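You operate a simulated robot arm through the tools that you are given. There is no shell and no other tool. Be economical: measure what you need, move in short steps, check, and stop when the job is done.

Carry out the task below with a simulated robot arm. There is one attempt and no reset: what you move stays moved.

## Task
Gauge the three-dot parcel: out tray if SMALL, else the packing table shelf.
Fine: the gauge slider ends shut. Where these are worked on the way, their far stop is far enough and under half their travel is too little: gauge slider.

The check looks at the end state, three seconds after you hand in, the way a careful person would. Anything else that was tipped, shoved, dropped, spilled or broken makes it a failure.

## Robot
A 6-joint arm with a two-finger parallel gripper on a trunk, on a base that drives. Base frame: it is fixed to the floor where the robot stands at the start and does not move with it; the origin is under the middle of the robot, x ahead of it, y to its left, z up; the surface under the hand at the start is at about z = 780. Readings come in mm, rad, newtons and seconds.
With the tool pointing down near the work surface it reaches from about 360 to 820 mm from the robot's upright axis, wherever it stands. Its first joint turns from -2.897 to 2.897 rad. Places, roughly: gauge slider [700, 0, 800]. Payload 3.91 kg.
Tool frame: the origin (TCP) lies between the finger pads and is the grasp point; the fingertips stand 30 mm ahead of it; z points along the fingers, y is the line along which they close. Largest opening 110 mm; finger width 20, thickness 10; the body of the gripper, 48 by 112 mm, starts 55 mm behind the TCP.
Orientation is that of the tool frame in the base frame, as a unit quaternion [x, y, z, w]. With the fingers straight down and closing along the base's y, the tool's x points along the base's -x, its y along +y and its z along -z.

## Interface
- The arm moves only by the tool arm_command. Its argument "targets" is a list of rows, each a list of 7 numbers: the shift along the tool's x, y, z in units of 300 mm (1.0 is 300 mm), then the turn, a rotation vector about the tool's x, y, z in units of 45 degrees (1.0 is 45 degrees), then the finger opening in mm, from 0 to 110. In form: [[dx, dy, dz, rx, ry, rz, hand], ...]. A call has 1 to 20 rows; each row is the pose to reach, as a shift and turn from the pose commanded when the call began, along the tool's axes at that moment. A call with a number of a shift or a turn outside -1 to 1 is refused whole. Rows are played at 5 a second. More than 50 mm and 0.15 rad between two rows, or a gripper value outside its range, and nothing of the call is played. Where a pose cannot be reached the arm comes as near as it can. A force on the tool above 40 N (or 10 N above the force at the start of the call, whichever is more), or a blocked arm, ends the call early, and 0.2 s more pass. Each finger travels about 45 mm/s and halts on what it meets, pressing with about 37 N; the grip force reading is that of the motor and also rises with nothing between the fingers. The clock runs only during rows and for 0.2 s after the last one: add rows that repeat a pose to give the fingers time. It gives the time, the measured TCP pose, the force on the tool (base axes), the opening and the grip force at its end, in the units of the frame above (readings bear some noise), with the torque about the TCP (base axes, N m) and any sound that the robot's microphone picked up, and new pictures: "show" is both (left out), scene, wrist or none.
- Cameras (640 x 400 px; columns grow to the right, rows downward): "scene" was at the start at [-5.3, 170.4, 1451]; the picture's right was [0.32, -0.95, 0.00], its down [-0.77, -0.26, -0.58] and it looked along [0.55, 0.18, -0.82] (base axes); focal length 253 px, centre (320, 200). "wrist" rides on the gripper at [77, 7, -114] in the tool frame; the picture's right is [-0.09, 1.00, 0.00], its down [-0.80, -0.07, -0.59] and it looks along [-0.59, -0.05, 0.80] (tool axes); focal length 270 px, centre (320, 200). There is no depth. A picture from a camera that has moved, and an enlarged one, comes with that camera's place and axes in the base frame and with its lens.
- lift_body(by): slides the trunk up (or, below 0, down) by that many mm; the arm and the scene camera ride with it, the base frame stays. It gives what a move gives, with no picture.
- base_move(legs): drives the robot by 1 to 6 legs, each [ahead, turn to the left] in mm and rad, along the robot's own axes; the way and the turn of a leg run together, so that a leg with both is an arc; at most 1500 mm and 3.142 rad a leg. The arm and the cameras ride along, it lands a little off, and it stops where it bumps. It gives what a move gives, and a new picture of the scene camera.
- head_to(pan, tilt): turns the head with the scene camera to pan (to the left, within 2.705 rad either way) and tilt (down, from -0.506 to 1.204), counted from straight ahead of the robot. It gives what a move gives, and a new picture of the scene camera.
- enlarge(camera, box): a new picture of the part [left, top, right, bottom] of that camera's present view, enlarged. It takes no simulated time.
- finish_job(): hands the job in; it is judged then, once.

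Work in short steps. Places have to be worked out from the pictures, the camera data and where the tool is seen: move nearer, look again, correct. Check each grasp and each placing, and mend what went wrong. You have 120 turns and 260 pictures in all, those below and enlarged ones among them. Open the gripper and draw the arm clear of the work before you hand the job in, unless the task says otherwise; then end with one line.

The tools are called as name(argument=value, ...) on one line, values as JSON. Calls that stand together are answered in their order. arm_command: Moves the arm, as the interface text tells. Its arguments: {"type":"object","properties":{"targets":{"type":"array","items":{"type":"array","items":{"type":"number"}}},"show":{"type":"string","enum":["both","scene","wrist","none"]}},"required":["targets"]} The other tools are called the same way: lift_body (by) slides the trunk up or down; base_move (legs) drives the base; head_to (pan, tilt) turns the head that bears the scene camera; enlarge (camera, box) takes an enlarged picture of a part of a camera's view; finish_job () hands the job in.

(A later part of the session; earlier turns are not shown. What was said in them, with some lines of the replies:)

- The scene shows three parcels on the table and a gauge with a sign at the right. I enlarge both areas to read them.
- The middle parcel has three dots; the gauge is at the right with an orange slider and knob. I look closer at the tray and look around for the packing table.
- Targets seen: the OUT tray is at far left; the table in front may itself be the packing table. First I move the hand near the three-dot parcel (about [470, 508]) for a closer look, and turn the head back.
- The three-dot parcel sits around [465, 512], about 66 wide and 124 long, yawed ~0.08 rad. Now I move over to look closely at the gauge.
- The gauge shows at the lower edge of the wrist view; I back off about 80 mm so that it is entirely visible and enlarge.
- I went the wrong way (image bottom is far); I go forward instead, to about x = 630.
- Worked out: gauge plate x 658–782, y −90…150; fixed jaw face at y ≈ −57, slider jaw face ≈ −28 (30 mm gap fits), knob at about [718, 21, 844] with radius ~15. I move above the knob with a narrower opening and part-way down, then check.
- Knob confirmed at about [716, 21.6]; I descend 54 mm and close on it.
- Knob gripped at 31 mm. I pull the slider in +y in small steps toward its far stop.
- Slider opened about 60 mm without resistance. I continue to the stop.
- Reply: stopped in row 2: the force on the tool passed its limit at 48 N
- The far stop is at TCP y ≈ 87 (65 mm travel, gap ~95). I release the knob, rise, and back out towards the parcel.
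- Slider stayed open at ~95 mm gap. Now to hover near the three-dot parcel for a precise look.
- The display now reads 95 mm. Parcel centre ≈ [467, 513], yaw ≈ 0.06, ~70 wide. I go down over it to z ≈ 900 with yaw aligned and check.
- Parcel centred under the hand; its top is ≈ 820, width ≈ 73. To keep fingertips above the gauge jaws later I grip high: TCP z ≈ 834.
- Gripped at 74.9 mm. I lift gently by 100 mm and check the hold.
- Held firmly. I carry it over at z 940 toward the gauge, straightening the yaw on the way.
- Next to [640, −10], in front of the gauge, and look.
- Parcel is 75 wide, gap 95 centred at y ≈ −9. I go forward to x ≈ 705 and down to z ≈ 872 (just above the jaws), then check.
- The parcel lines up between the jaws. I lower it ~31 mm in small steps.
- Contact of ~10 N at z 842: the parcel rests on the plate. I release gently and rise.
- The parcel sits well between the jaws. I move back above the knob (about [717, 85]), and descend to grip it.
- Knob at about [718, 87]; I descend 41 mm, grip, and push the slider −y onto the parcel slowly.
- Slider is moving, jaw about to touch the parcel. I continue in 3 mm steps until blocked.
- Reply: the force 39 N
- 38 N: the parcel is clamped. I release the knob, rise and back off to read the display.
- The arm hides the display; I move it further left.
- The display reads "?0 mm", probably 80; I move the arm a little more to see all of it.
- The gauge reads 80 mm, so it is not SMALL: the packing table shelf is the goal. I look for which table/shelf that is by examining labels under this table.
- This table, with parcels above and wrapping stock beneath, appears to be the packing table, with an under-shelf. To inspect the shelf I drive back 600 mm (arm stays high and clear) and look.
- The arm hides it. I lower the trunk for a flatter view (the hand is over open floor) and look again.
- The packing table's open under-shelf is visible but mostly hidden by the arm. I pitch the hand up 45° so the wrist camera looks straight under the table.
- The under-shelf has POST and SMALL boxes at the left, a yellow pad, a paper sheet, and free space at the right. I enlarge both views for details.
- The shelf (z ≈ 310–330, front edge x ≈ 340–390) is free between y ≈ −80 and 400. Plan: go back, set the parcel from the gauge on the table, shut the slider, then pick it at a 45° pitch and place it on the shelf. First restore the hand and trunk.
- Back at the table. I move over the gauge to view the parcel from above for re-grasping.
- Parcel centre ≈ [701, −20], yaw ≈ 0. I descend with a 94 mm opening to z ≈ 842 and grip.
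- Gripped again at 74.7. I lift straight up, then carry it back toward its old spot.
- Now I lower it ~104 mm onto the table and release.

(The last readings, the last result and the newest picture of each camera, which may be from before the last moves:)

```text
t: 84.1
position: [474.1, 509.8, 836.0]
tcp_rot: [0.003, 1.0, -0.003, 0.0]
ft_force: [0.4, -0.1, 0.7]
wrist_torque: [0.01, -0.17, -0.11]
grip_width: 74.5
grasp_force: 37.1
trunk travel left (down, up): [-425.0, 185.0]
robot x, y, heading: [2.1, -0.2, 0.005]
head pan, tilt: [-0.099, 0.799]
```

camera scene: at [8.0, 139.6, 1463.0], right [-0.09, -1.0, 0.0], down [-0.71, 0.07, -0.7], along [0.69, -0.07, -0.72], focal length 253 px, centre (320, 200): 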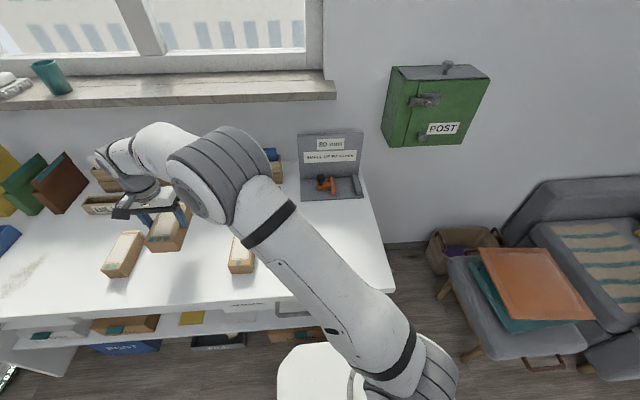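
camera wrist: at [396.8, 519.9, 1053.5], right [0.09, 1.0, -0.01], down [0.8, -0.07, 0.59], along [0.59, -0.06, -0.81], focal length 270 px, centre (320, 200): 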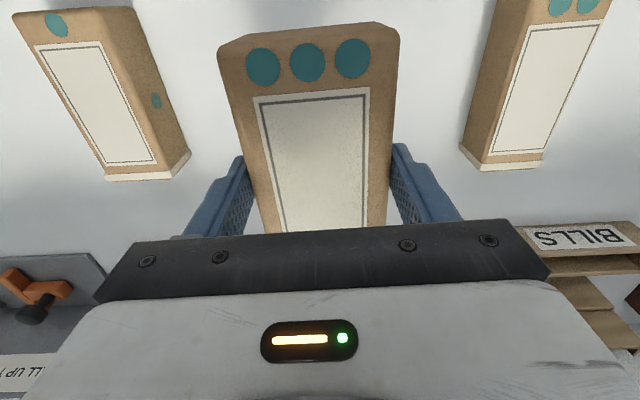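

The weight is just coming off; 1 mm lower, release and rise, then head for the knob.

arm_command(targets=[[0, 0, 0.004, 0, 0, 0, 55], [0, 0, 0.004, 0, 0, 0, 85], [0, 0, 0.004, 0, 0, 0, 100], [0, 0, 0.0, 0, 0, 0, 105], [0, 0, -0.12, 0, 0, 0, 105], [0, 0, -0.26, 0, 0, 0, 105], [0, 0, -0.4, 0, 0, 0, 105], [0, 0, -0.4, 0, 0, 0, 105]], show="both")

```text
t: 85.9
position: [473.0, 511.6, 955.1]
tcp_rot: [0.003, 1.0, -0.003, -0.001]
ft_force: [-0.4, -0.3, 1.4]
wrist_torque: [0.01, -0.01, -0.04]
grip_width: 105.3
grasp_force: 0.0
trunk travel left (down, up): [-425.0, 185.0]
robot x, y, heading: [5.8, -2.0, 0.002]
head pan, tilt: [-0.099, 0.799]
camera scene: at [7.9, 139.0, 1463.0], right [-0.09, -1.0, 0.0], down [-0.71, 0.07, -0.7], along [0.69, -0.07, -0.72], focal length 253 px, centre (320, 200)
camera wrist: at [395.4, 519.5, 1069.8], right [0.09, 1.0, -0.01], down [0.8, -0.07, 0.59], along [0.59, -0.06, -0.81], focal length 270 px, centre (320, 200)
```

scene: 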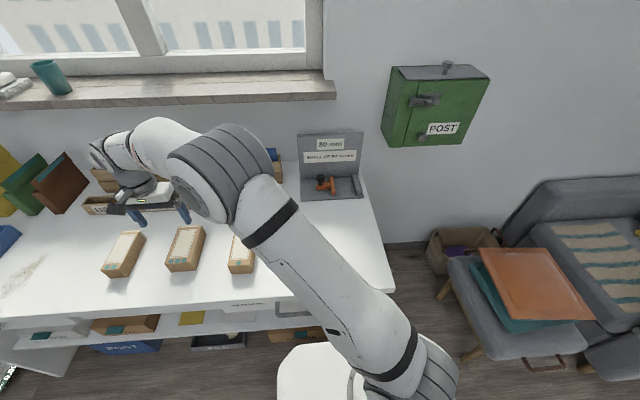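
wrist: 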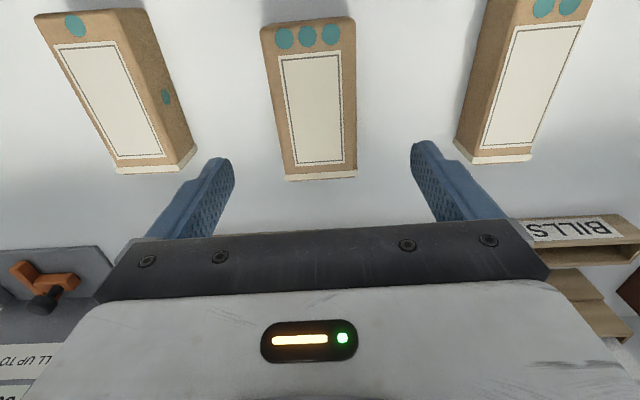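

Parcel standing fine at [474, 511]. Now to the knob at about [718, 69].

arm_command(targets=[[-0.05, -0.12, -0.1, 0, 0, 0, 90], [-0.1, -0.25, -0.1, 0, 0, 0, 80], [-0.15, -0.38, -0.1, 0, 0, 0, 70], [-0.22, -0.51, -0.1, 0, 0, 0, 60], [-0.3, -0.62, -0.1, 0, 0, 0, 54], [-0.366, -0.74, -0.1, 0, 0, 0, 54]], show="none")

arm_command(targets=[[-0.09, -0.12, 0, 0, 0, 0, 54], [-0.18, -0.24, 0, 0, 0, 0, 54], [-0.27, -0.36, 0, 0, 0, 0, 54], [-0.36, -0.5, 0, 0, 0, 0, 54], [-0.45, -0.63, 0, 0, 0, 0, 54], [-0.45, -0.735, 0.05, 0, 0, 0, 54], [-0.45, -0.735, 0.2, 0, 0, 0, 54], [-0.45, -0.735, 0.32, 0, 0, 0, 54], [-0.45, -0.735, 0.32, 0, 0, 0, 54]], show="wrist")

```text
t: 87.3
position: [583.3, 286.8, 989.2]
tcp_rot: [0.003, 1.0, -0.004, -0.001]
ft_force: [-0.1, 0.8, -0.2]
wrist_torque: [-0.01, 0.0, 0.0]
grip_width: 53.9
grasp_force: 0.0
trunk travel left (down, up): [-425.0, 185.0]
robot x, y, heading: [7.2, -1.1, 0.008]
head pan, tilt: [-0.099, 0.799]
```

```text
t: 89.3
position: [715.7, 65.9, 891.1]
tcp_rot: [0.003, 1.0, -0.004, -0.001]
ft_force: [0.6, -0.1, -0.4]
wrist_torque: [0.04, 0.02, 0.0]
grip_width: 53.9
grasp_force: 0.0
trunk travel left (down, up): [-425.0, 185.0]
robot x, y, heading: [4.8, -2.2, 0.008]
head pan, tilt: [-0.099, 0.799]
camera wrist: at [638.9, 74.0, 1005.9], right [0.09, 1.0, -0.01], down [0.8, -0.07, 0.59], along [0.59, -0.06, -0.81], focal length 270 px, centre (320, 200)
```

wrist: 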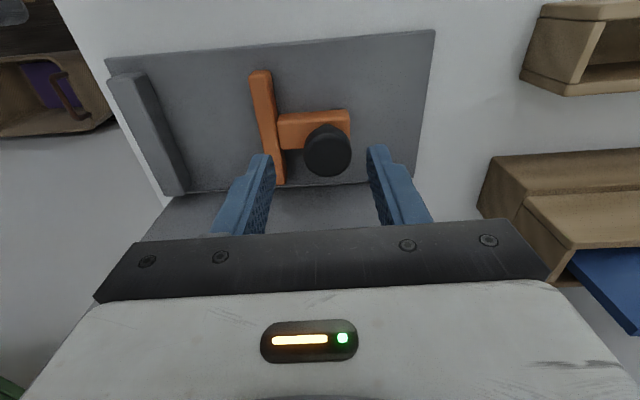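

Knob at [717, 70]. I descend, grip and push the slider shut until it stops.

arm_command(targets=[[0, 0.013, 0.08, 0, 0, 0, 54], [0, 0.013, 0.155, 0, 0, 0, 54], [0, 0.013, 0.155, 0, 0, 0, 30], [0, 0.013, 0.155, 0, 0, 0, 20], [0, 0.013, 0.155, 0, 0, 0, 15], [0, -0.03, 0.155, 0, 0, 0, 15], [0, -0.07, 0.155, 0, 0, 0, 15], [0, -0.1, 0.155, 0, 0, 0, 15], [0, -0.125, 0.155, 0, 0, 0, 15]], show="none")

arm_command(targets=[[0, -0.01, 0, 0, 0, 0, 15], [0, -0.02, 0, 0, 0, 0, 15], [0, -0.03, 0, 0, 0, 0, 15], [0, -0.04, 0, 0, 0, 0, 15], [0, -0.05, 0, 0, 0, 0, 15], [0, -0.06, 0, 0, 0, 0, 15], [0, -0.07, 0, 0, 0, 0, 15]], show="wrist")

```text
t: 91.3
position: [716.4, 29.1, 843.2]
tcp_rot: [0.003, 1.0, -0.003, -0.001]
ft_force: [3.0, -0.2, -6.7]
wrist_torque: [0.13, -0.32, -0.09]
grip_width: 30.7
grasp_force: 45.1
trunk travel left (down, up): [-425.0, 185.0]
robot x, y, heading: [3.7, -1.1, 0.005]
head pan, tilt: [-0.099, 0.799]
```

```text
t: 92.5
position: [716.2, 21.0, 844.1]
tcp_rot: [0.001, 1.0, 0.0, -0.001]
ft_force: [4.6, 14.1, -4.2]
wrist_torque: [0.44, 0.15, 0.05]
grip_width: 30.8
grasp_force: 45.0
trunk travel left (down, up): [-425.0, 185.0]
robot x, y, heading: [1.4, 0.1, 0.004]
head pan, tilt: [-0.099, 0.799]
stopped in row 6: the force on the tool passed its limit at 44 N (the readings are from after the stop); the commanded pose is now the measured one
camera wrist: at [639.2, 28.5, 958.9], right [0.09, 1.0, 0.0], down [0.8, -0.07, 0.59], along [0.59, -0.06, -0.81], focal length 270 px, centre (320, 200)
```

wrist: 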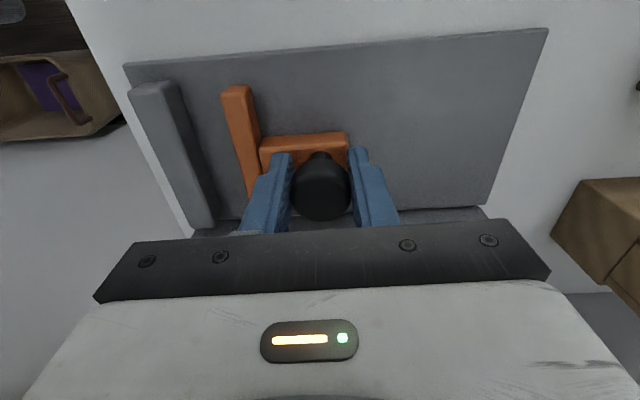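

Stopped at y 21, its shut position. I release, rise, and move back toward the parcel.

arm_command(targets=[[0, -0.003, 0, 0, 0, 0, 31], [0, -0.003, 0, 0, 0, 0, 54], [0, -0.003, 0, 0, 0, 0, 54], [0, -0.003, -0.12, 0, 0, 0, 54], [0, -0.003, -0.26, 0, 0, 0, 60], [0, -0.003, -0.4, 0, 0, 0, 80], [0.08, 0.1, -0.47, 0, 0, 0, 100], [0.16, 0.22, -0.5, 0, 0, 0, 110], [0.24, 0.34, -0.5, 0, 0, 0, 110], [0.32, 0.46, -0.5, 0, 0, 0, 110], [0.4, 0.58, -0.5, 0, 0, 0, 110], [0.48, 0.7, -0.5, 0, 0, 0, 110], [0.56, 0.82, -0.5, 0, 0, 0, 110]], show="none")

arm_command(targets=[[0.1, 0.1, 0, 0, 0, 0, 110], [0.2, 0.22, 0, 0, 0, 0, 110], [0.3, 0.34, 0, 0, 0, 0, 110], [0.4, 0.46, 0, 0, 0, 0, 110], [0.5, 0.58, 0, 0, 0, 0, 110], [0.58, 0.7, 0, 0, 0, 0, 110], [0.58, 0.8, 0, 0, 0, 0, 110], [0.58, 0.8, 0, 0, 0, 0, 110]], show="none")

enlarge(camera="scene", box=[290, 120, 380, 210])

```text
t: 95.3
position: [547.3, 265.1, 995.2]
tcp_rot: [0.003, 1.0, -0.001, -0.001]
ft_force: [-0.8, 0.6, 0.1]
wrist_torque: [0.01, 0.0, 0.02]
grip_width: 109.9
grasp_force: 0.1
trunk travel left (down, up): [-425.0, 185.0]
robot x, y, heading: [0.8, -2.7, -0.0]
head pan, tilt: [-0.099, 0.799]
```

```text
t: 97.1
position: [374.6, 505.4, 996.7]
tcp_rot: [0.002, 1.0, -0.001, -0.001]
ft_force: [0.7, -0.2, 1.2]
wrist_torque: [-0.02, -0.04, -0.01]
grip_width: 109.7
grasp_force: 0.2
trunk travel left (down, up): [-425.0, 185.0]
robot x, y, heading: [-1.3, 0.5, 0.005]
head pan, tilt: [-0.099, 0.799]
```

```text
4.44 times, centred on (335, 165) of scene
camera zoom: at [8.0, 139.4, 1463.0], right [-0.09, -1.0, 0.0], down [-0.71, 0.07, -0.7], along [0.69, -0.07, -0.72], focal length 1124 px, centre (253, 356)
```

zoom: 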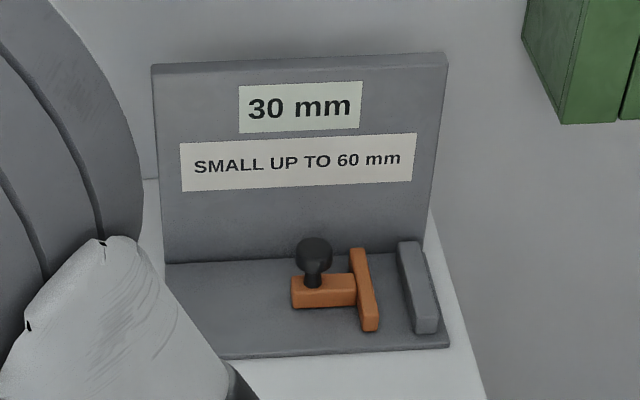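

Gauge shut at 30 mm. Now I pitch the hand 45° forward above the parcel and look.

arm_command(targets=[[0.01, 0.003, 0, 0, -0.17, 0, 110], [0.02, 0.007, 0, 0, -0.34, 0, 110], [0.04, 0.01, 0, 0, -0.51, 0, 110], [0.06, 0.015, 0, 0, -0.68, 0, 110], [0.08, 0.018, 0, 0, -0.85, 0, 110], [0.1, 0.02, 0, 0, -1.0, 0, 110], [0.1, 0.02, 0, 0, -1.0, 0, 110]], show="both")

```text
t: 98.7
position: [345.6, 512.7, 994.1]
tcp_rot: [0.001, 0.924, -0.002, 0.382]
ft_force: [0.1, -0.5, -0.3]
wrist_torque: [0.01, -0.02, 0.01]
grip_width: 110.3
grasp_force: 0.0
trunk travel left (down, up): [-425.0, 185.0]
robot x, y, heading: [5.0, 0.8, 0.002]
head pan, tilt: [-0.099, 0.799]
camera scene: at [7.7, 139.2, 1463.0], right [-0.09, -1.0, 0.0], down [-0.71, 0.07, -0.7], along [0.69, -0.07, -0.72], focal length 253 px, centre (320, 200)
camera wrist: at [209.7, 520.1, 1020.9], right [0.07, 1.0, 0.06], down [0.15, -0.07, 0.99], along [0.99, -0.06, -0.15], focal length 270 px, centre (320, 200)
```

scene: 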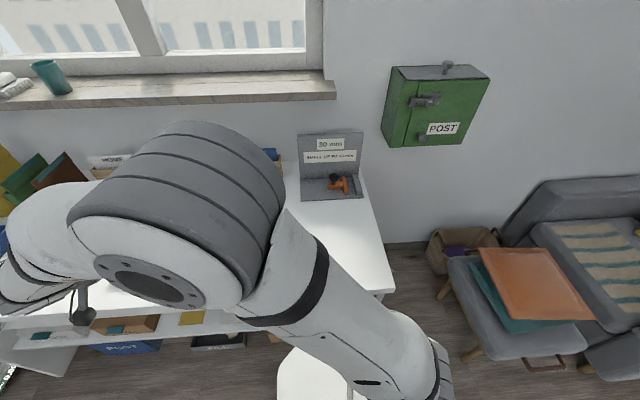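
wrist: 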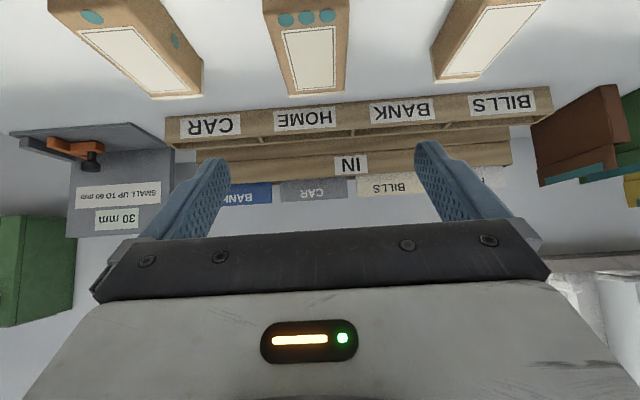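

Parcel seen ahead below, centred y ≈ 507. I approach along the 45° line part-way and check.

arm_command(targets=[[0.06, -0.01, 0.06, 0, 0, 0, 110], [0.12, -0.015, 0.14, 0, 0, 0, 110], [0.12, -0.015, 0.28, 0, 0, 0, 110], [0.12, -0.015, 0.42, 0, 0, 0, 110], [0.12, -0.015, 0.42, 0, 0, 0, 110]], show="both")

```text
t: 99.9
position: [409.6, 508.4, 879.8]
tcp_rot: [0.001, 0.924, -0.002, 0.382]
ft_force: [-0.3, 1.0, 0.2]
wrist_torque: [0.02, 0.02, 0.0]
grip_width: 110.0
grasp_force: 0.1
trunk travel left (down, up): [-425.0, 185.0]
robot x, y, heading: [3.0, -0.0, 0.005]
head pan, tilt: [-0.099, 0.799]
camera scene: at [8.0, 139.4, 1463.0], right [-0.09, -1.0, 0.0], down [-0.71, 0.07, -0.7], along [0.69, -0.07, -0.72], focal length 253 px, centre (320, 200)
camera wrist: at [273.3, 515.4, 906.7], right [0.07, 1.0, 0.06], down [0.15, -0.07, 0.99], along [0.99, -0.06, -0.15], focal length 270 px, centre (320, 200)
```

scene: 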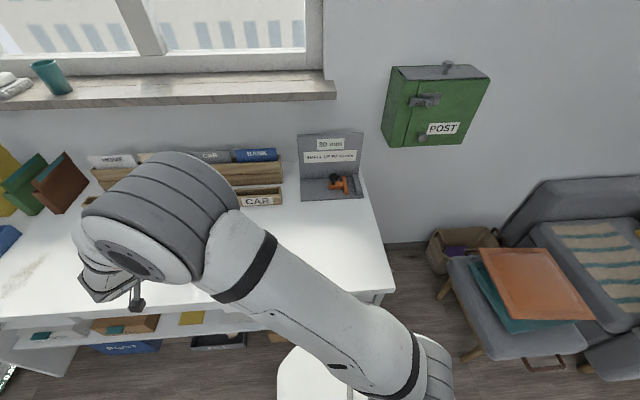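
wrist: 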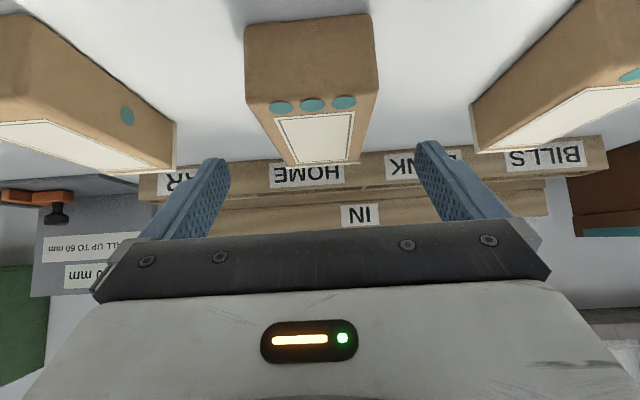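

Parcel centred (top z ≈ 829). I go the last 88 mm along the tool axis to TCP ≈ [474, 508, 820] and close.

arm_command(targets=[[-0.004, 0, 0.1, 0, 0, 0, 110], [-0.008, 0, 0.2, 0, 0, 0, 110], [-0.011, 0, 0.293, 0, 0, 0, 110], [-0.011, 0, 0.293, 0, 0, 0, 90], [-0.011, 0, 0.293, 0, 0, 0, 70], [-0.011, 0, 0.293, 0, 0, 0, 55], [-0.011, 0, 0.293, 0, 0, 0, 55]], show="both")

```text
t: 101.5
position: [472.1, 507.5, 818.6]
tcp_rot: [0.001, 0.924, -0.002, 0.382]
ft_force: [-0.1, 0.1, -0.5]
wrist_torque: [0.03, -0.04, -0.05]
grip_width: 74.5
grasp_force: 36.9
trunk travel left (down, up): [-425.0, 185.0]
robot x, y, heading: [3.2, -0.3, 0.004]
head pan, tilt: [-0.099, 0.799]
camera scene: at [8.0, 139.3, 1463.0], right [-0.09, -1.0, 0.0], down [-0.71, 0.07, -0.7], along [0.69, -0.07, -0.72], focal length 253 px, centre (320, 200)
camera wrist: at [337.3, 514.9, 846.3], right [0.07, 1.0, 0.06], down [0.15, -0.07, 0.99], along [0.99, -0.06, -0.15], focal length 270 px, centre (320, 200)
```

scene: 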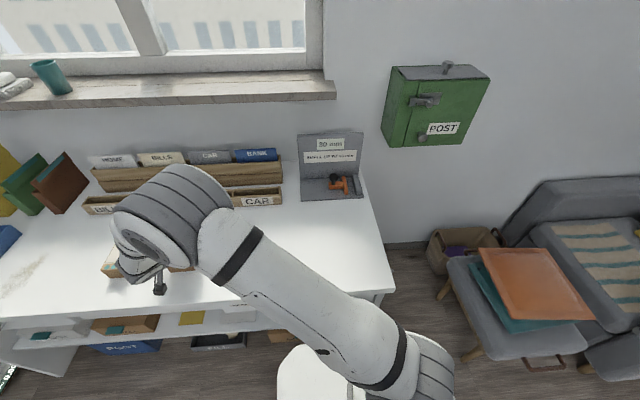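
wrist: 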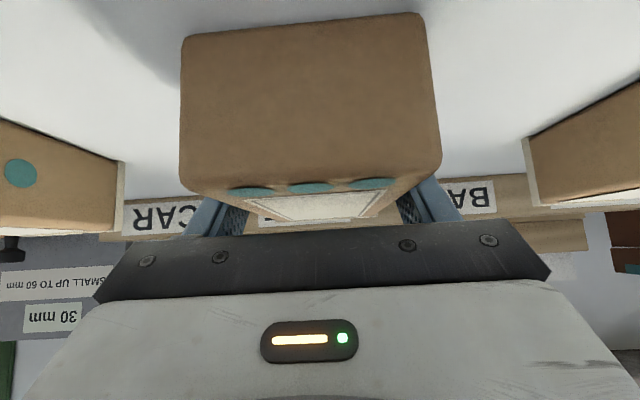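

Gripped. I lift it vertically by ~100 mm (equal −x and −z in the tool frame).

arm_command(targets=[[-0.04, 0, -0.04, 0, 0, 0, 50], [-0.1, 0, -0.1, 0, 0, 0, 50], [-0.17, 0, -0.17, 0, 0, 0, 50], [-0.24, 0, -0.24, 0, 0, 0, 50], [-0.3, 0, -0.3, 0, 0, 0, 50], [-0.3, 0, -0.3, 0, 0, 0, 50]], show="wrist")

```text
t: 102.9
position: [472.7, 509.1, 947.8]
tcp_rot: [0.002, 0.924, -0.002, 0.382]
ft_force: [-0.6, -0.3, -1.1]
wrist_torque: [0.02, -0.02, 0.06]
grip_width: 74.8
grasp_force: 37.6
trunk travel left (down, up): [-425.0, 185.0]
robot x, y, heading: [5.2, -0.5, 0.002]
head pan, tilt: [-0.099, 0.799]
camera wrist: at [338.3, 516.8, 974.7], right [0.07, 1.0, 0.06], down [0.15, -0.07, 0.99], along [0.99, -0.06, -0.15], focal length 270 px, centre (320, 200)
```

wrist: 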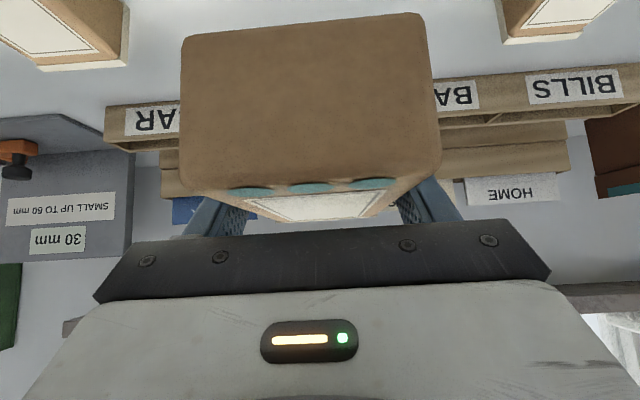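

Held well. I drive back 600 mm and lower the trunk 420 mm.

base_move(legs=[[-600, 0]])

lift_body(by=-415)

```text
t: 106.3
position: [-120.7, 504.6, 947.0]
tcp_rot: [0.005, 0.924, -0.003, 0.381]
ft_force: [-0.5, 0.3, -2.2]
wrist_torque: [0.01, -0.01, 0.03]
grip_width: 74.7
grasp_force: 36.6
trunk travel left (down, up): [-425.0, 185.0]
robot x, y, heading: [-600.1, -4.1, -0.007]
head pan, tilt: [-0.099, 0.799]
camera scene: at [-588.8, 137.6, 1463.0], right [-0.1, -0.99, 0.0], down [-0.71, 0.07, -0.7], along [0.69, -0.07, -0.72], focal length 253 px, centre (320, 200)
```

scene: 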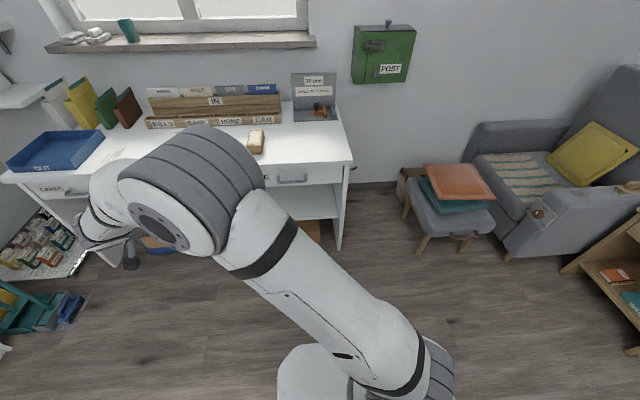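

```text
refused: -415 is not a number from -400 to 400
```

I lower by 400 (the limit per call), and take views.

lift_body(by=-400)

head_to(pan=0.1, tilt=0.5)

enlarge(camera="scene", box=[60, 80, 460, 330])

enlarge(camera="wrist", box=[0, 0, 640, 400])

```text
t: 110.1
position: [-120.6, 504.7, 547.3]
tcp_rot: [0.005, 0.924, -0.004, 0.382]
ft_force: [0.3, 0.4, -2.3]
wrist_torque: [0.0, 0.02, 0.01]
grip_width: 74.7
grasp_force: 37.0
trunk travel left (down, up): [-25.0, 585.0]
robot x, y, heading: [-593.3, -4.0, -0.008]
head pan, tilt: [-0.099, 0.799]
```

```text
t: 110.9
position: [-120.6, 505.1, 547.4]
tcp_rot: [0.005, 0.924, -0.003, 0.381]
ft_force: [-1.1, -0.3, -3.0]
wrist_torque: [0.0, 0.0, 0.0]
grip_width: 74.7
grasp_force: 36.8
trunk travel left (down, up): [-25.0, 585.0]
robot x, y, heading: [-595.3, -4.4, -0.005]
head pan, tilt: [0.099, 0.499]
camera scene: at [-578.5, 154.5, 1088.9], right [0.1, -1.0, 0.0], down [-0.48, -0.05, -0.88], along [0.87, 0.08, -0.48], focal length 253 px, centre (320, 200)
```

scene: 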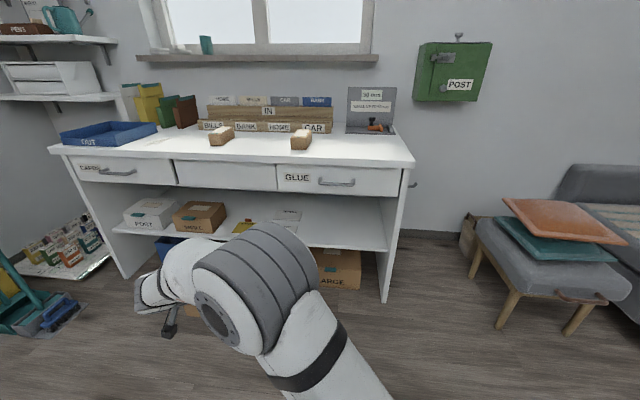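

```text
1.60 times, centred on (260, 205) of scene
camera zoom: at [-578.5, 154.5, 1088.9], right [0.1, -1.0, 0.0], down [-0.48, -0.05, -0.88], along [0.87, 0.08, -0.48], focal length 404 px, centre (416, 192)
```

zoom: 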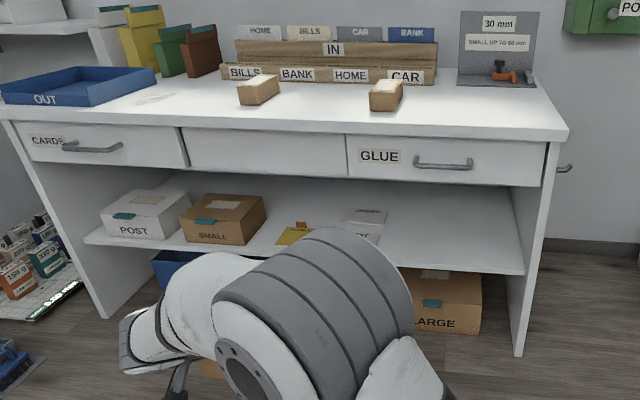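

```text
1.00 times, centred on (320, 200) of wrist (not enlarged: the box is as wide or as high as the picture)
camera zoom: at [-256.0, 513.2, 574.5], right [0.07, 1.0, 0.06], down [0.15, -0.07, 0.99], along [0.99, -0.06, -0.15], focal length 270 px, centre (320, 200)
```

zoom: 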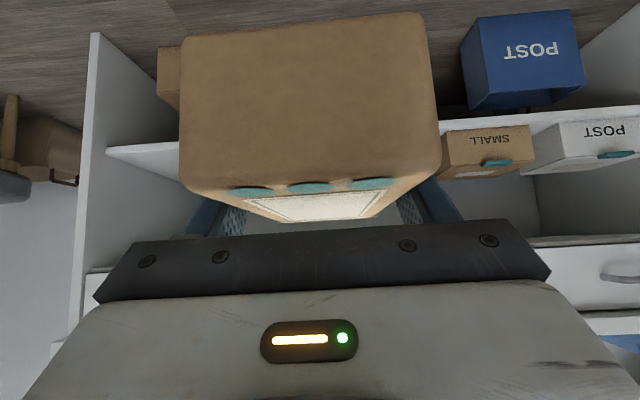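

I enlarge the shelf edge in both views for its height.

enlarge(camera="wrist", box=[60, 100, 190, 260])

enlarge(camera="scene", box=[300, 180, 420, 310])

```text
2.50 times, centred on (125, 180) of wrist
camera zoom: at [-256.0, 513.2, 574.5], right [0.07, 1.0, 0.06], down [0.15, -0.07, 0.99], along [0.99, -0.06, -0.15], focal length 676 px, centre (808, 250)
```

zoom: 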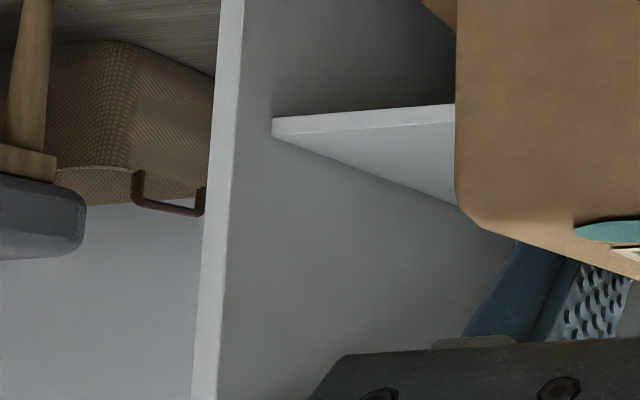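

```text
3.08 times, centred on (360, 245) of scene
camera zoom: at [-578.5, 154.5, 1088.9], right [0.1, -1.0, 0.0], down [-0.48, -0.05, -0.88], along [0.87, 0.08, -0.48], focal length 778 px, centre (197, 62)
```

zoom: 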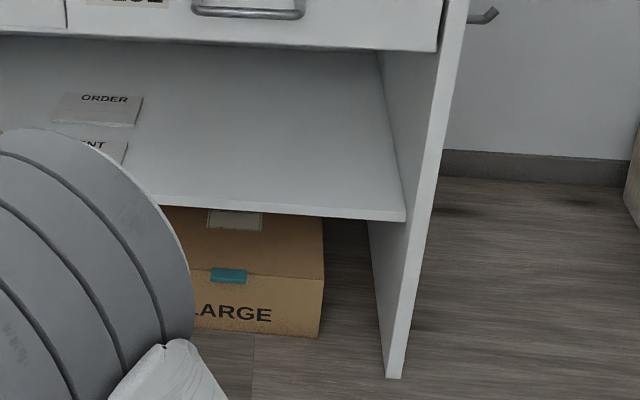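

Consistent: shelf top z ≈ 313, front edge x ≈ 389, free between y −80 and 370; drawers' bottom ≈ 628. I bring the hand to y ≈ 200 and lower it to TCP z ≈ 397, still well in front of the table.

arm_command(targets=[[0.04, -0.13, 0.04, 0, 0, 0, 50], [0.08, -0.26, 0.08, 0, 0, 0, 50], [0.12, -0.39, 0.12, 0, 0, 0, 50], [0.16, -0.52, 0.16, 0, 0, 0, 50], [0.2, -0.65, 0.2, 0, 0, 0, 50], [0.25, -0.77, 0.25, 0, 0, 0, 50], [0.3, -0.89, 0.3, 0, 0, 0, 50], [0.353, -1.0, 0.353, 0, 0, 0, 50], [0.353, -1.0, 0.353, 0, 0, 0, 50]], show="both")

```text
t: 112.9
position: [-124.5, 203.6, 397.7]
tcp_rot: [0.004, 0.925, -0.007, 0.38]
ft_force: [-0.4, 0.7, -2.7]
wrist_torque: [-0.02, 0.0, -0.01]
grip_width: 74.8
grasp_force: 36.6
trunk travel left (down, up): [-25.0, 585.0]
robot x, y, heading: [-596.9, -4.2, -0.003]
head pan, tilt: [0.099, 0.499]
camera scene: at [-578.5, 154.5, 1089.0], right [0.1, -1.0, 0.0], down [-0.48, -0.05, -0.88], along [0.87, 0.08, -0.48], focal length 253 px, centre (320, 200)
camera wrist: at [-259.6, 212.6, 424.9], right [0.08, 1.0, 0.05], down [0.15, -0.06, 0.99], along [0.99, -0.07, -0.15], focal length 270 px, centre (320, 200)
```

scene: 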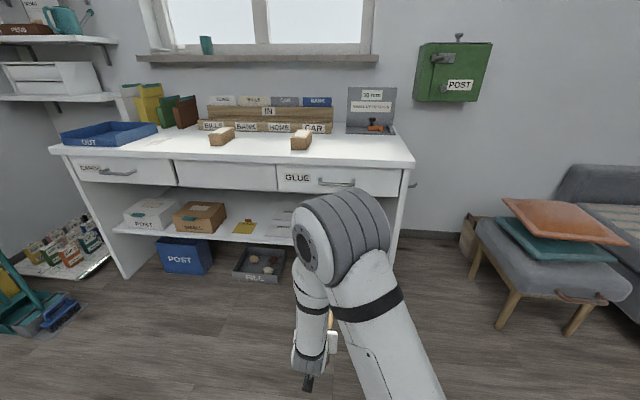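
wrist: 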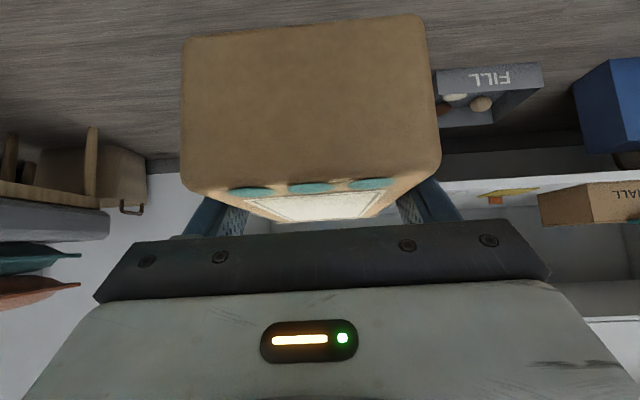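

Reachable. I extend the hand forward by 270 mm (to x ≈ 145, still short of the table), so the forearm comes lower.

arm_command(targets=[[-0.09, -0.02, 0.09, 0, 0, 0, 50], [-0.18, -0.05, 0.18, 0, 0, 0, 50], [-0.27, -0.08, 0.27, 0, 0, 0, 50], [-0.36, -0.11, 0.36, 0, 0, 0, 50], [-0.45, -0.14, 0.45, 0, 0, 0, 50], [-0.54, -0.16, 0.54, 0, 0, 0, 50], [-0.636, -0.17, 0.636, 0, 0, 0, 50], [-0.636, -0.17, 0.636, 0, 0, 0, 50]], show="both")

```text
t: 114.7
position: [143.0, 148.0, 397.0]
tcp_rot: [0.005, 0.924, -0.004, 0.381]
ft_force: [-0.3, 0.0, -2.8]
wrist_torque: [0.01, 0.01, -0.01]
grip_width: 74.7
grasp_force: 36.9
trunk travel left (down, up): [-25.0, 585.0]
robot x, y, heading: [-593.6, -8.0, -0.006]
head pan, tilt: [0.099, 0.499]
camera scene: at [-578.3, 154.4, 1089.0], right [0.1, -1.0, 0.0], down [-0.48, -0.05, -0.88], along [0.87, 0.08, -0.48], focal length 253 px, centre (320, 200)
camera wrist: at [8.1, 156.4, 425.4], right [0.07, 1.0, 0.06], down [0.15, -0.07, 0.99], along [0.99, -0.06, -0.15], focal length 270 px, centre (320, 200)
```

scene: 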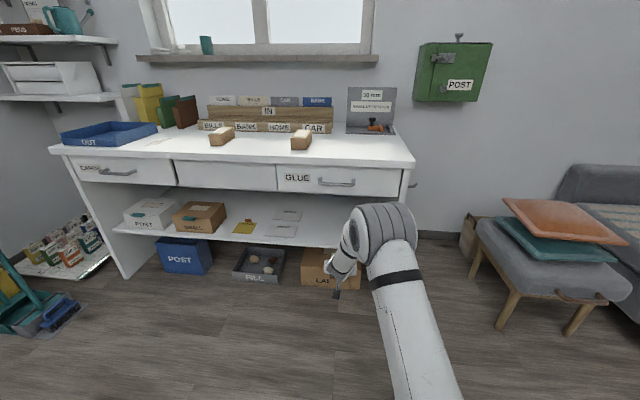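
wrist: 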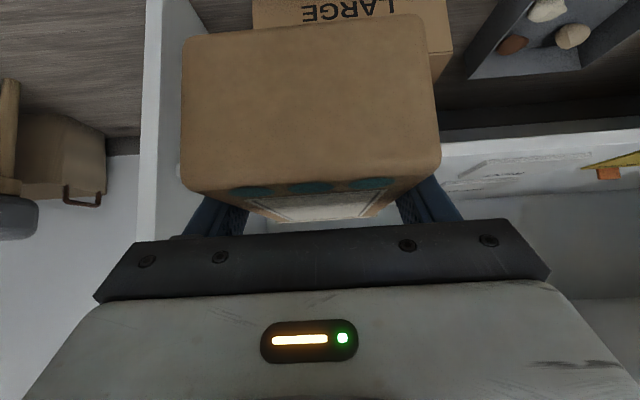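

Elbow is roughly at table height; to keep it and the forearm clear of the drawers I extend the arm further (to r ≈ 870), parcel at z 358–406 entering the free opening.

arm_command(targets=[[-0.08, 0, 0.08, 0, 0, 0, 50], [-0.16, 0, 0.16, 0, 0, 0, 50], [-0.24, 0, 0.24, 0, 0, 0, 50], [-0.306, 0, 0.306, 0, 0, 0, 50], [-0.306, 0, 0.306, 0, 0, 0, 50]], show="both")

```text
t: 115.9
position: [275.2, 148.8, 397.7]
tcp_rot: [0.004, 0.924, -0.003, 0.382]
ft_force: [0.4, 0.1, -2.4]
wrist_torque: [-0.04, 0.03, 0.0]
grip_width: 74.7
grasp_force: 37.1
trunk travel left (down, up): [-25.0, 585.0]
robot x, y, heading: [-597.9, -4.8, -0.003]
head pan, tilt: [0.099, 0.499]
camera scene: at [-578.2, 154.4, 1089.0], right [0.1, -1.0, 0.0], down [-0.48, -0.05, -0.88], along [0.87, 0.08, -0.48], focal length 253 px, centre (320, 200)
camera wrist: at [139.4, 157.4, 424.6], right [0.07, 1.0, 0.06], down [0.15, -0.07, 0.99], along [0.99, -0.06, -0.15], focal length 270 px, centre (320, 200)
```

scene: 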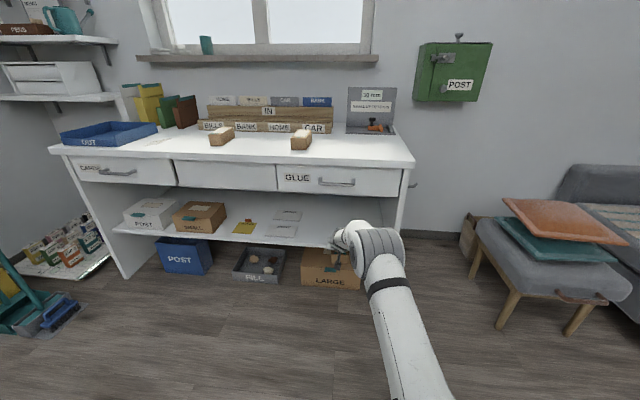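
wrist: 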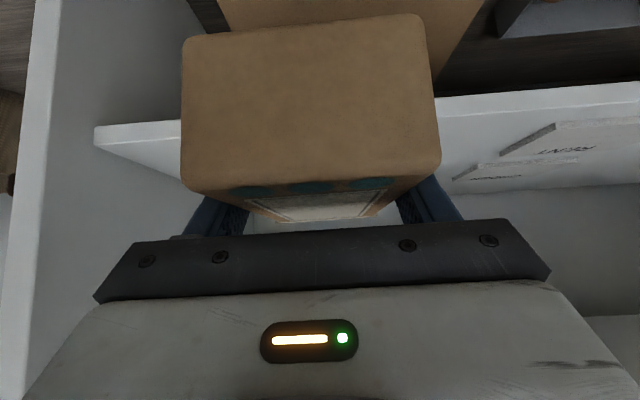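

Clear so far; shelf edge confirmed (x ≈ 385, z ≈ 311). I extend 50 mm more, then drive forward 150 mm to bring the parcel over the shelf.

arm_command(targets=[[-0.06, 0, 0.06, 0, 0, 0, 50], [-0.12, 0, 0.12, 0, 0, 0, 50], [-0.12, 0, 0.12, 0, 0, 0, 50]], show="none")

base_move(legs=[[90, 0]])

enlarge(camera="scene", box=[240, 120, 480, 320])

enlarge(camera="wrist", box=[0, 0, 640, 400])

```text
t: 116.7
position: [326.0, 147.5, 396.8]
tcp_rot: [0.005, 0.924, -0.003, 0.381]
ft_force: [-0.4, 0.4, -2.7]
wrist_torque: [-0.04, 0.02, -0.01]
grip_width: 74.6
grasp_force: 37.0
trunk travel left (down, up): [-25.0, 585.0]
robot x, y, heading: [-594.6, -4.6, -0.005]
head pan, tilt: [0.099, 0.499]
```

```text
t: 117.8
position: [418.5, 147.8, 397.4]
tcp_rot: [0.005, 0.925, -0.004, 0.381]
ft_force: [0.7, -0.5, -2.6]
wrist_torque: [0.01, -0.02, -0.02]
grip_width: 74.6
grasp_force: 37.4
trunk travel left (down, up): [-25.0, 585.0]
robot x, y, heading: [-502.5, -5.1, -0.003]
head pan, tilt: [0.099, 0.499]
camera scene: at [-486.1, 154.1, 1089.0], right [0.1, -1.0, 0.0], down [-0.48, -0.05, -0.88], along [0.87, 0.08, -0.48], focal length 253 px, centre (320, 200)
```

scene: 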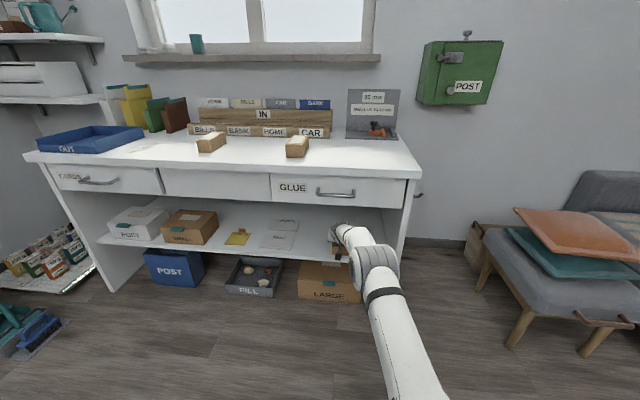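

```text
2.00 times, centred on (360, 220) of scene
camera zoom: at [-486.1, 154.1, 1089.0], right [0.1, -1.0, 0.0], down [-0.48, -0.05, -0.88], along [0.87, 0.08, -0.48], focal length 506 px, centre (240, 160)
```

zoom: 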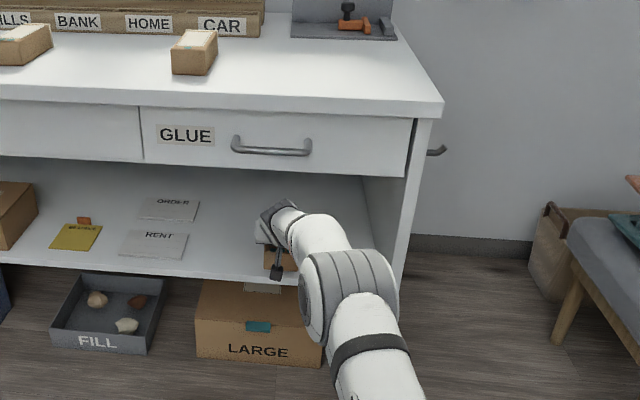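

```text
1.00 times, centred on (320, 200) of wrist (not enlarged: the box is as wide or as high as the picture)
camera zoom: at [283.2, 156.2, 424.5], right [0.07, 1.0, 0.06], down [0.15, -0.07, 0.99], along [0.99, -0.06, -0.15], focal length 270 px, centre (320, 200)
```

zoom: 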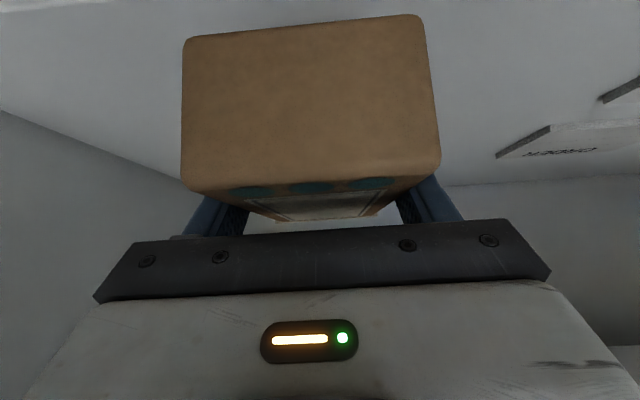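

Well clear of papers and drawers. I drive 70 mm more, then lower toward the shelf.

base_move(legs=[[70, 0]])

arm_command(targets=[[0.03, 0, 0.03, 0, 0, 0, 50], [0.06, 0, 0.06, 0, 0, 0, 50], [0.08, 0, 0.08, 0, 0, 0, 50], [0.09, 0, 0.09, 0, 0, 0, 50]], show="both")

```text
t: 118.9
position: [487.5, 146.8, 397.1]
tcp_rot: [0.005, 0.925, -0.003, 0.38]
ft_force: [0.3, 0.1, -2.0]
wrist_torque: [0.0, 0.0, -0.02]
grip_width: 74.6
grasp_force: 37.1
trunk travel left (down, up): [-25.0, 585.0]
robot x, y, heading: [-432.0, -4.3, -0.004]
head pan, tilt: [0.099, 0.499]
camera scene: at [-416.7, 153.8, 1089.0], right [0.1, -1.0, 0.0], down [-0.48, -0.05, -0.88], along [0.87, 0.08, -0.48], focal length 253 px, centre (320, 200)
```

scene: 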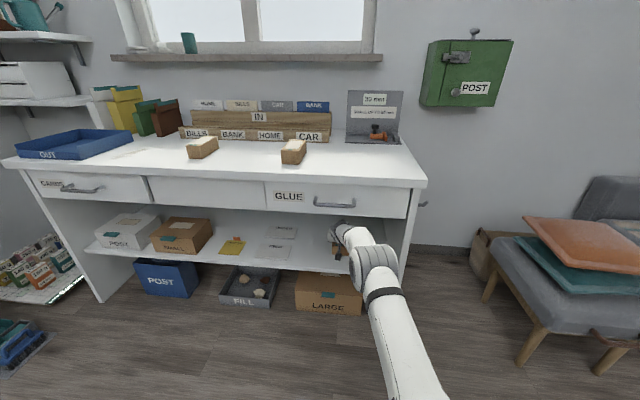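

```text
t: 119.9
position: [487.9, 146.6, 358.7]
tcp_rot: [0.006, 0.924, -0.003, 0.383]
ft_force: [-0.4, -0.6, 0.1]
wrist_torque: [0.1, 0.18, 0.06]
grip_width: 74.9
grasp_force: 37.1
trunk travel left (down, up): [-25.0, 585.0]
robot x, y, heading: [-438.1, -6.0, -0.004]
head pan, tilt: [0.099, 0.499]
camera scene: at [-416.9, 153.7, 1089.1], right [0.1, -1.0, 0.0], down [-0.48, -0.05, -0.88], along [0.87, 0.08, -0.48], focal length 253 px, centre (320, 200)
camera wrist: at [352.4, 155.3, 386.5], right [0.07, 1.0, 0.06], down [0.15, -0.07, 0.99], along [0.99, -0.06, -0.15], focal length 270 px, centre (320, 200)
```

scene: 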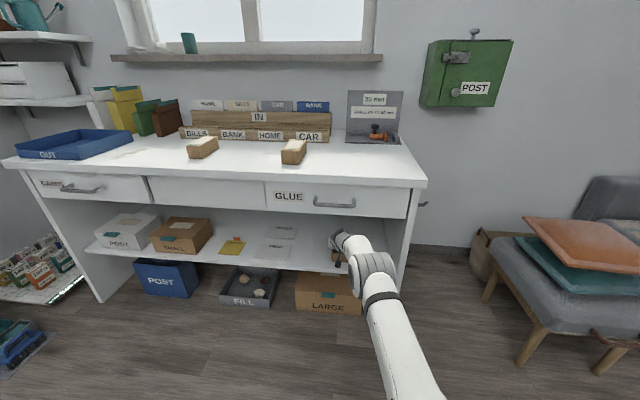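
wrist: 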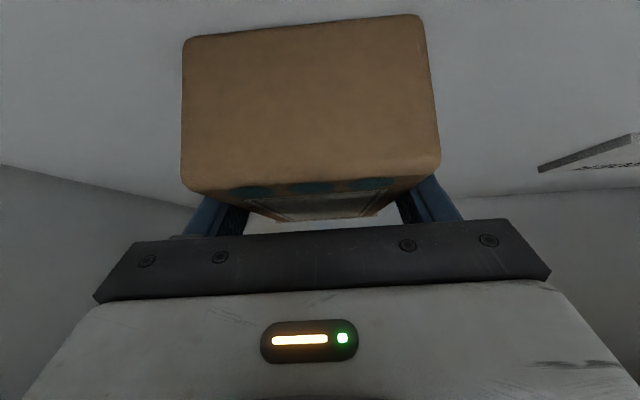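

The weight seems to be just coming off at z 358.7. I lower in 1 mm steps to confirm contact.

arm_command(targets=[[0.002, 0, 0.002, 0, 0, 0, 50], [0.004, 0, 0.004, 0, 0, 0, 50], [0.005, 0, 0.005, 0, 0, 0, 50]], show="none")

```text
t: 120.7
position: [487.9, 148.1, 359.8]
tcp_rot: [0.006, 0.924, -0.003, 0.383]
ft_force: [-4.2, -1.9, 10.6]
wrist_torque: [0.46, 0.94, 0.23]
grip_width: 75.0
grasp_force: 36.7
trunk travel left (down, up): [-25.0, 585.0]
robot x, y, heading: [-431.5, -4.9, -0.001]
head pan, tilt: [0.099, 0.499]
```

Firm contact (10.6 N). I open fully and retreat back along the tool axis.

arm_command(targets=[[-0.002, 0, -0.002, 0, 0, 0, 60], [-0.002, 0, -0.002, 0, 0, 0, 85], [-0.002, 0, -0.002, 0, 0, 0, 105], [-0.002, 0, -0.002, 0, 0, 0, 108], [-0.002, 0, -0.1, 0, 0, 0, 108], [-0.002, 0, -0.22, 0, 0, 0, 108], [0.04, 0, -0.34, 0, 0, 0, 108], [0.04, 0, -0.34, 0, 0, 0, 108]], show="both")

```text
t: 122.5
position: [408.5, 147.1, 420.8]
tcp_rot: [0.004, 0.924, -0.003, 0.382]
ft_force: [0.8, -0.2, 0.7]
wrist_torque: [0.02, 0.01, 0.0]
grip_width: 108.0
grasp_force: 0.2
trunk travel left (down, up): [-25.0, 585.0]
robot x, y, heading: [-433.8, -7.6, -0.009]
head pan, tilt: [0.099, 0.499]
camera scene: at [-417.0, 153.7, 1089.0], right [0.1, -1.0, 0.0], down [-0.48, -0.05, -0.88], along [0.87, 0.08, -0.48], focal length 253 px, centre (320, 200)
camera wrist: at [270.7, 155.8, 447.6], right [0.07, 1.0, 0.06], down [0.15, -0.07, 0.99], along [0.99, -0.06, -0.15], focal length 270 px, centre (320, 200)
```

scene: 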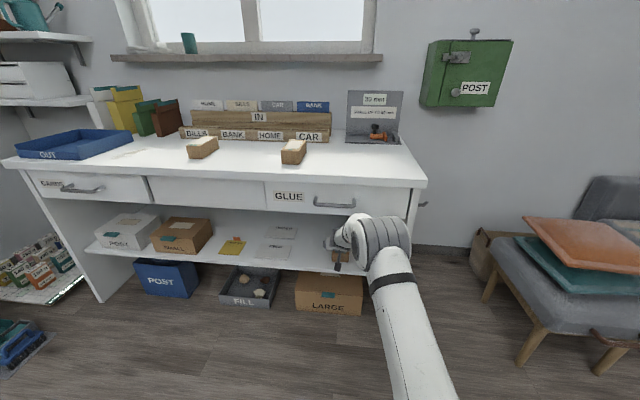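
wrist: 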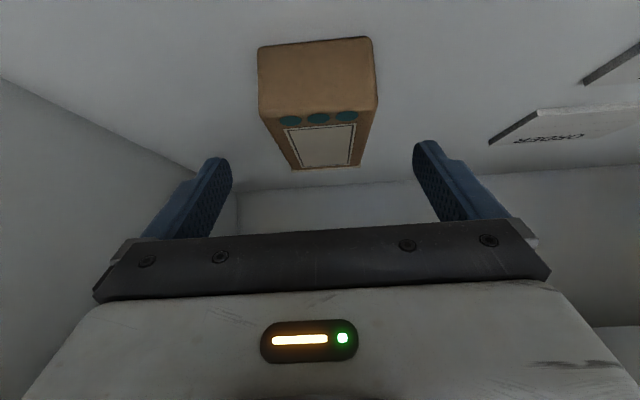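

The parcel rests on the shelf. I drive straight back 250 mm to clear the arm and verify.

base_move(legs=[[-250, 0]])

enlarge(camera="wrist", box=[80, 0, 560, 230])

enlarge(camera="scene", box=[0, 60, 440, 320])

```text
t: 124.3
position: [149.4, 148.1, 420.3]
tcp_rot: [0.006, 0.924, -0.004, 0.382]
ft_force: [-0.4, 0.8, 0.0]
wrist_torque: [-0.04, 0.0, 0.0]
grip_width: 108.0
grasp_force: 0.1
trunk travel left (down, up): [-25.0, 585.0]
robot x, y, heading: [-694.4, -0.1, -0.007]
head pan, tilt: [0.099, 0.499]
camera scene: at [-674.4, 154.8, 1089.0], right [0.09, -1.0, 0.0], down [-0.48, -0.05, -0.88], along [0.87, 0.08, -0.48], focal length 253 px, centre (320, 200)
```

scene: 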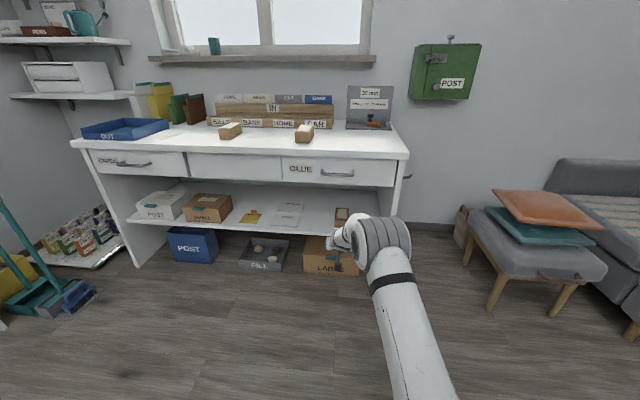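

```text
1.33 times, centred on (320, 115) of wrist
camera zoom: at [13.5, 156.1, 447.3], right [0.08, 1.0, 0.06], down [0.15, -0.07, 0.99], along [0.99, -0.07, -0.15], focal length 360 px, centre (320, 313)
```

zoom: 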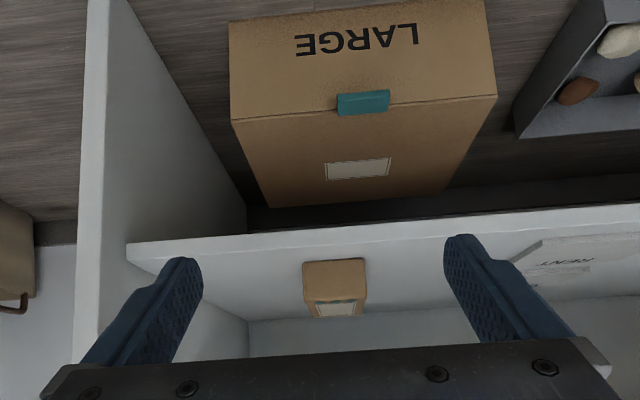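

```text
1.45 times, centred on (220, 190) of scene
camera zoom: at [-674.4, 154.8, 1089.0], right [0.09, -1.0, 0.0], down [-0.48, -0.05, -0.88], along [0.87, 0.08, -0.48], focal length 368 px, centre (466, 214)
```

zoom: 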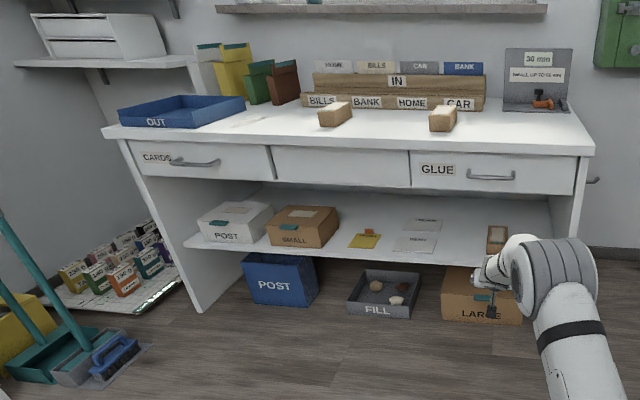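

The parcel lies flat on the packing table shelf, the gauge is shut at 30 mm, and the other two parcels are where they were. The hand is open and clear, so I hand in.

finish_job()

```text
The job is handed in.
```

I gauged the three-dot parcel at 80 mm, over the 60 mm limit for SMALL. I placed it on the shelf under the table with the gauge and drawers, which I took to be the packing table because no label said so. The gauge slider was worked to its far stop (95 mm) and is now shut at 30 mm.
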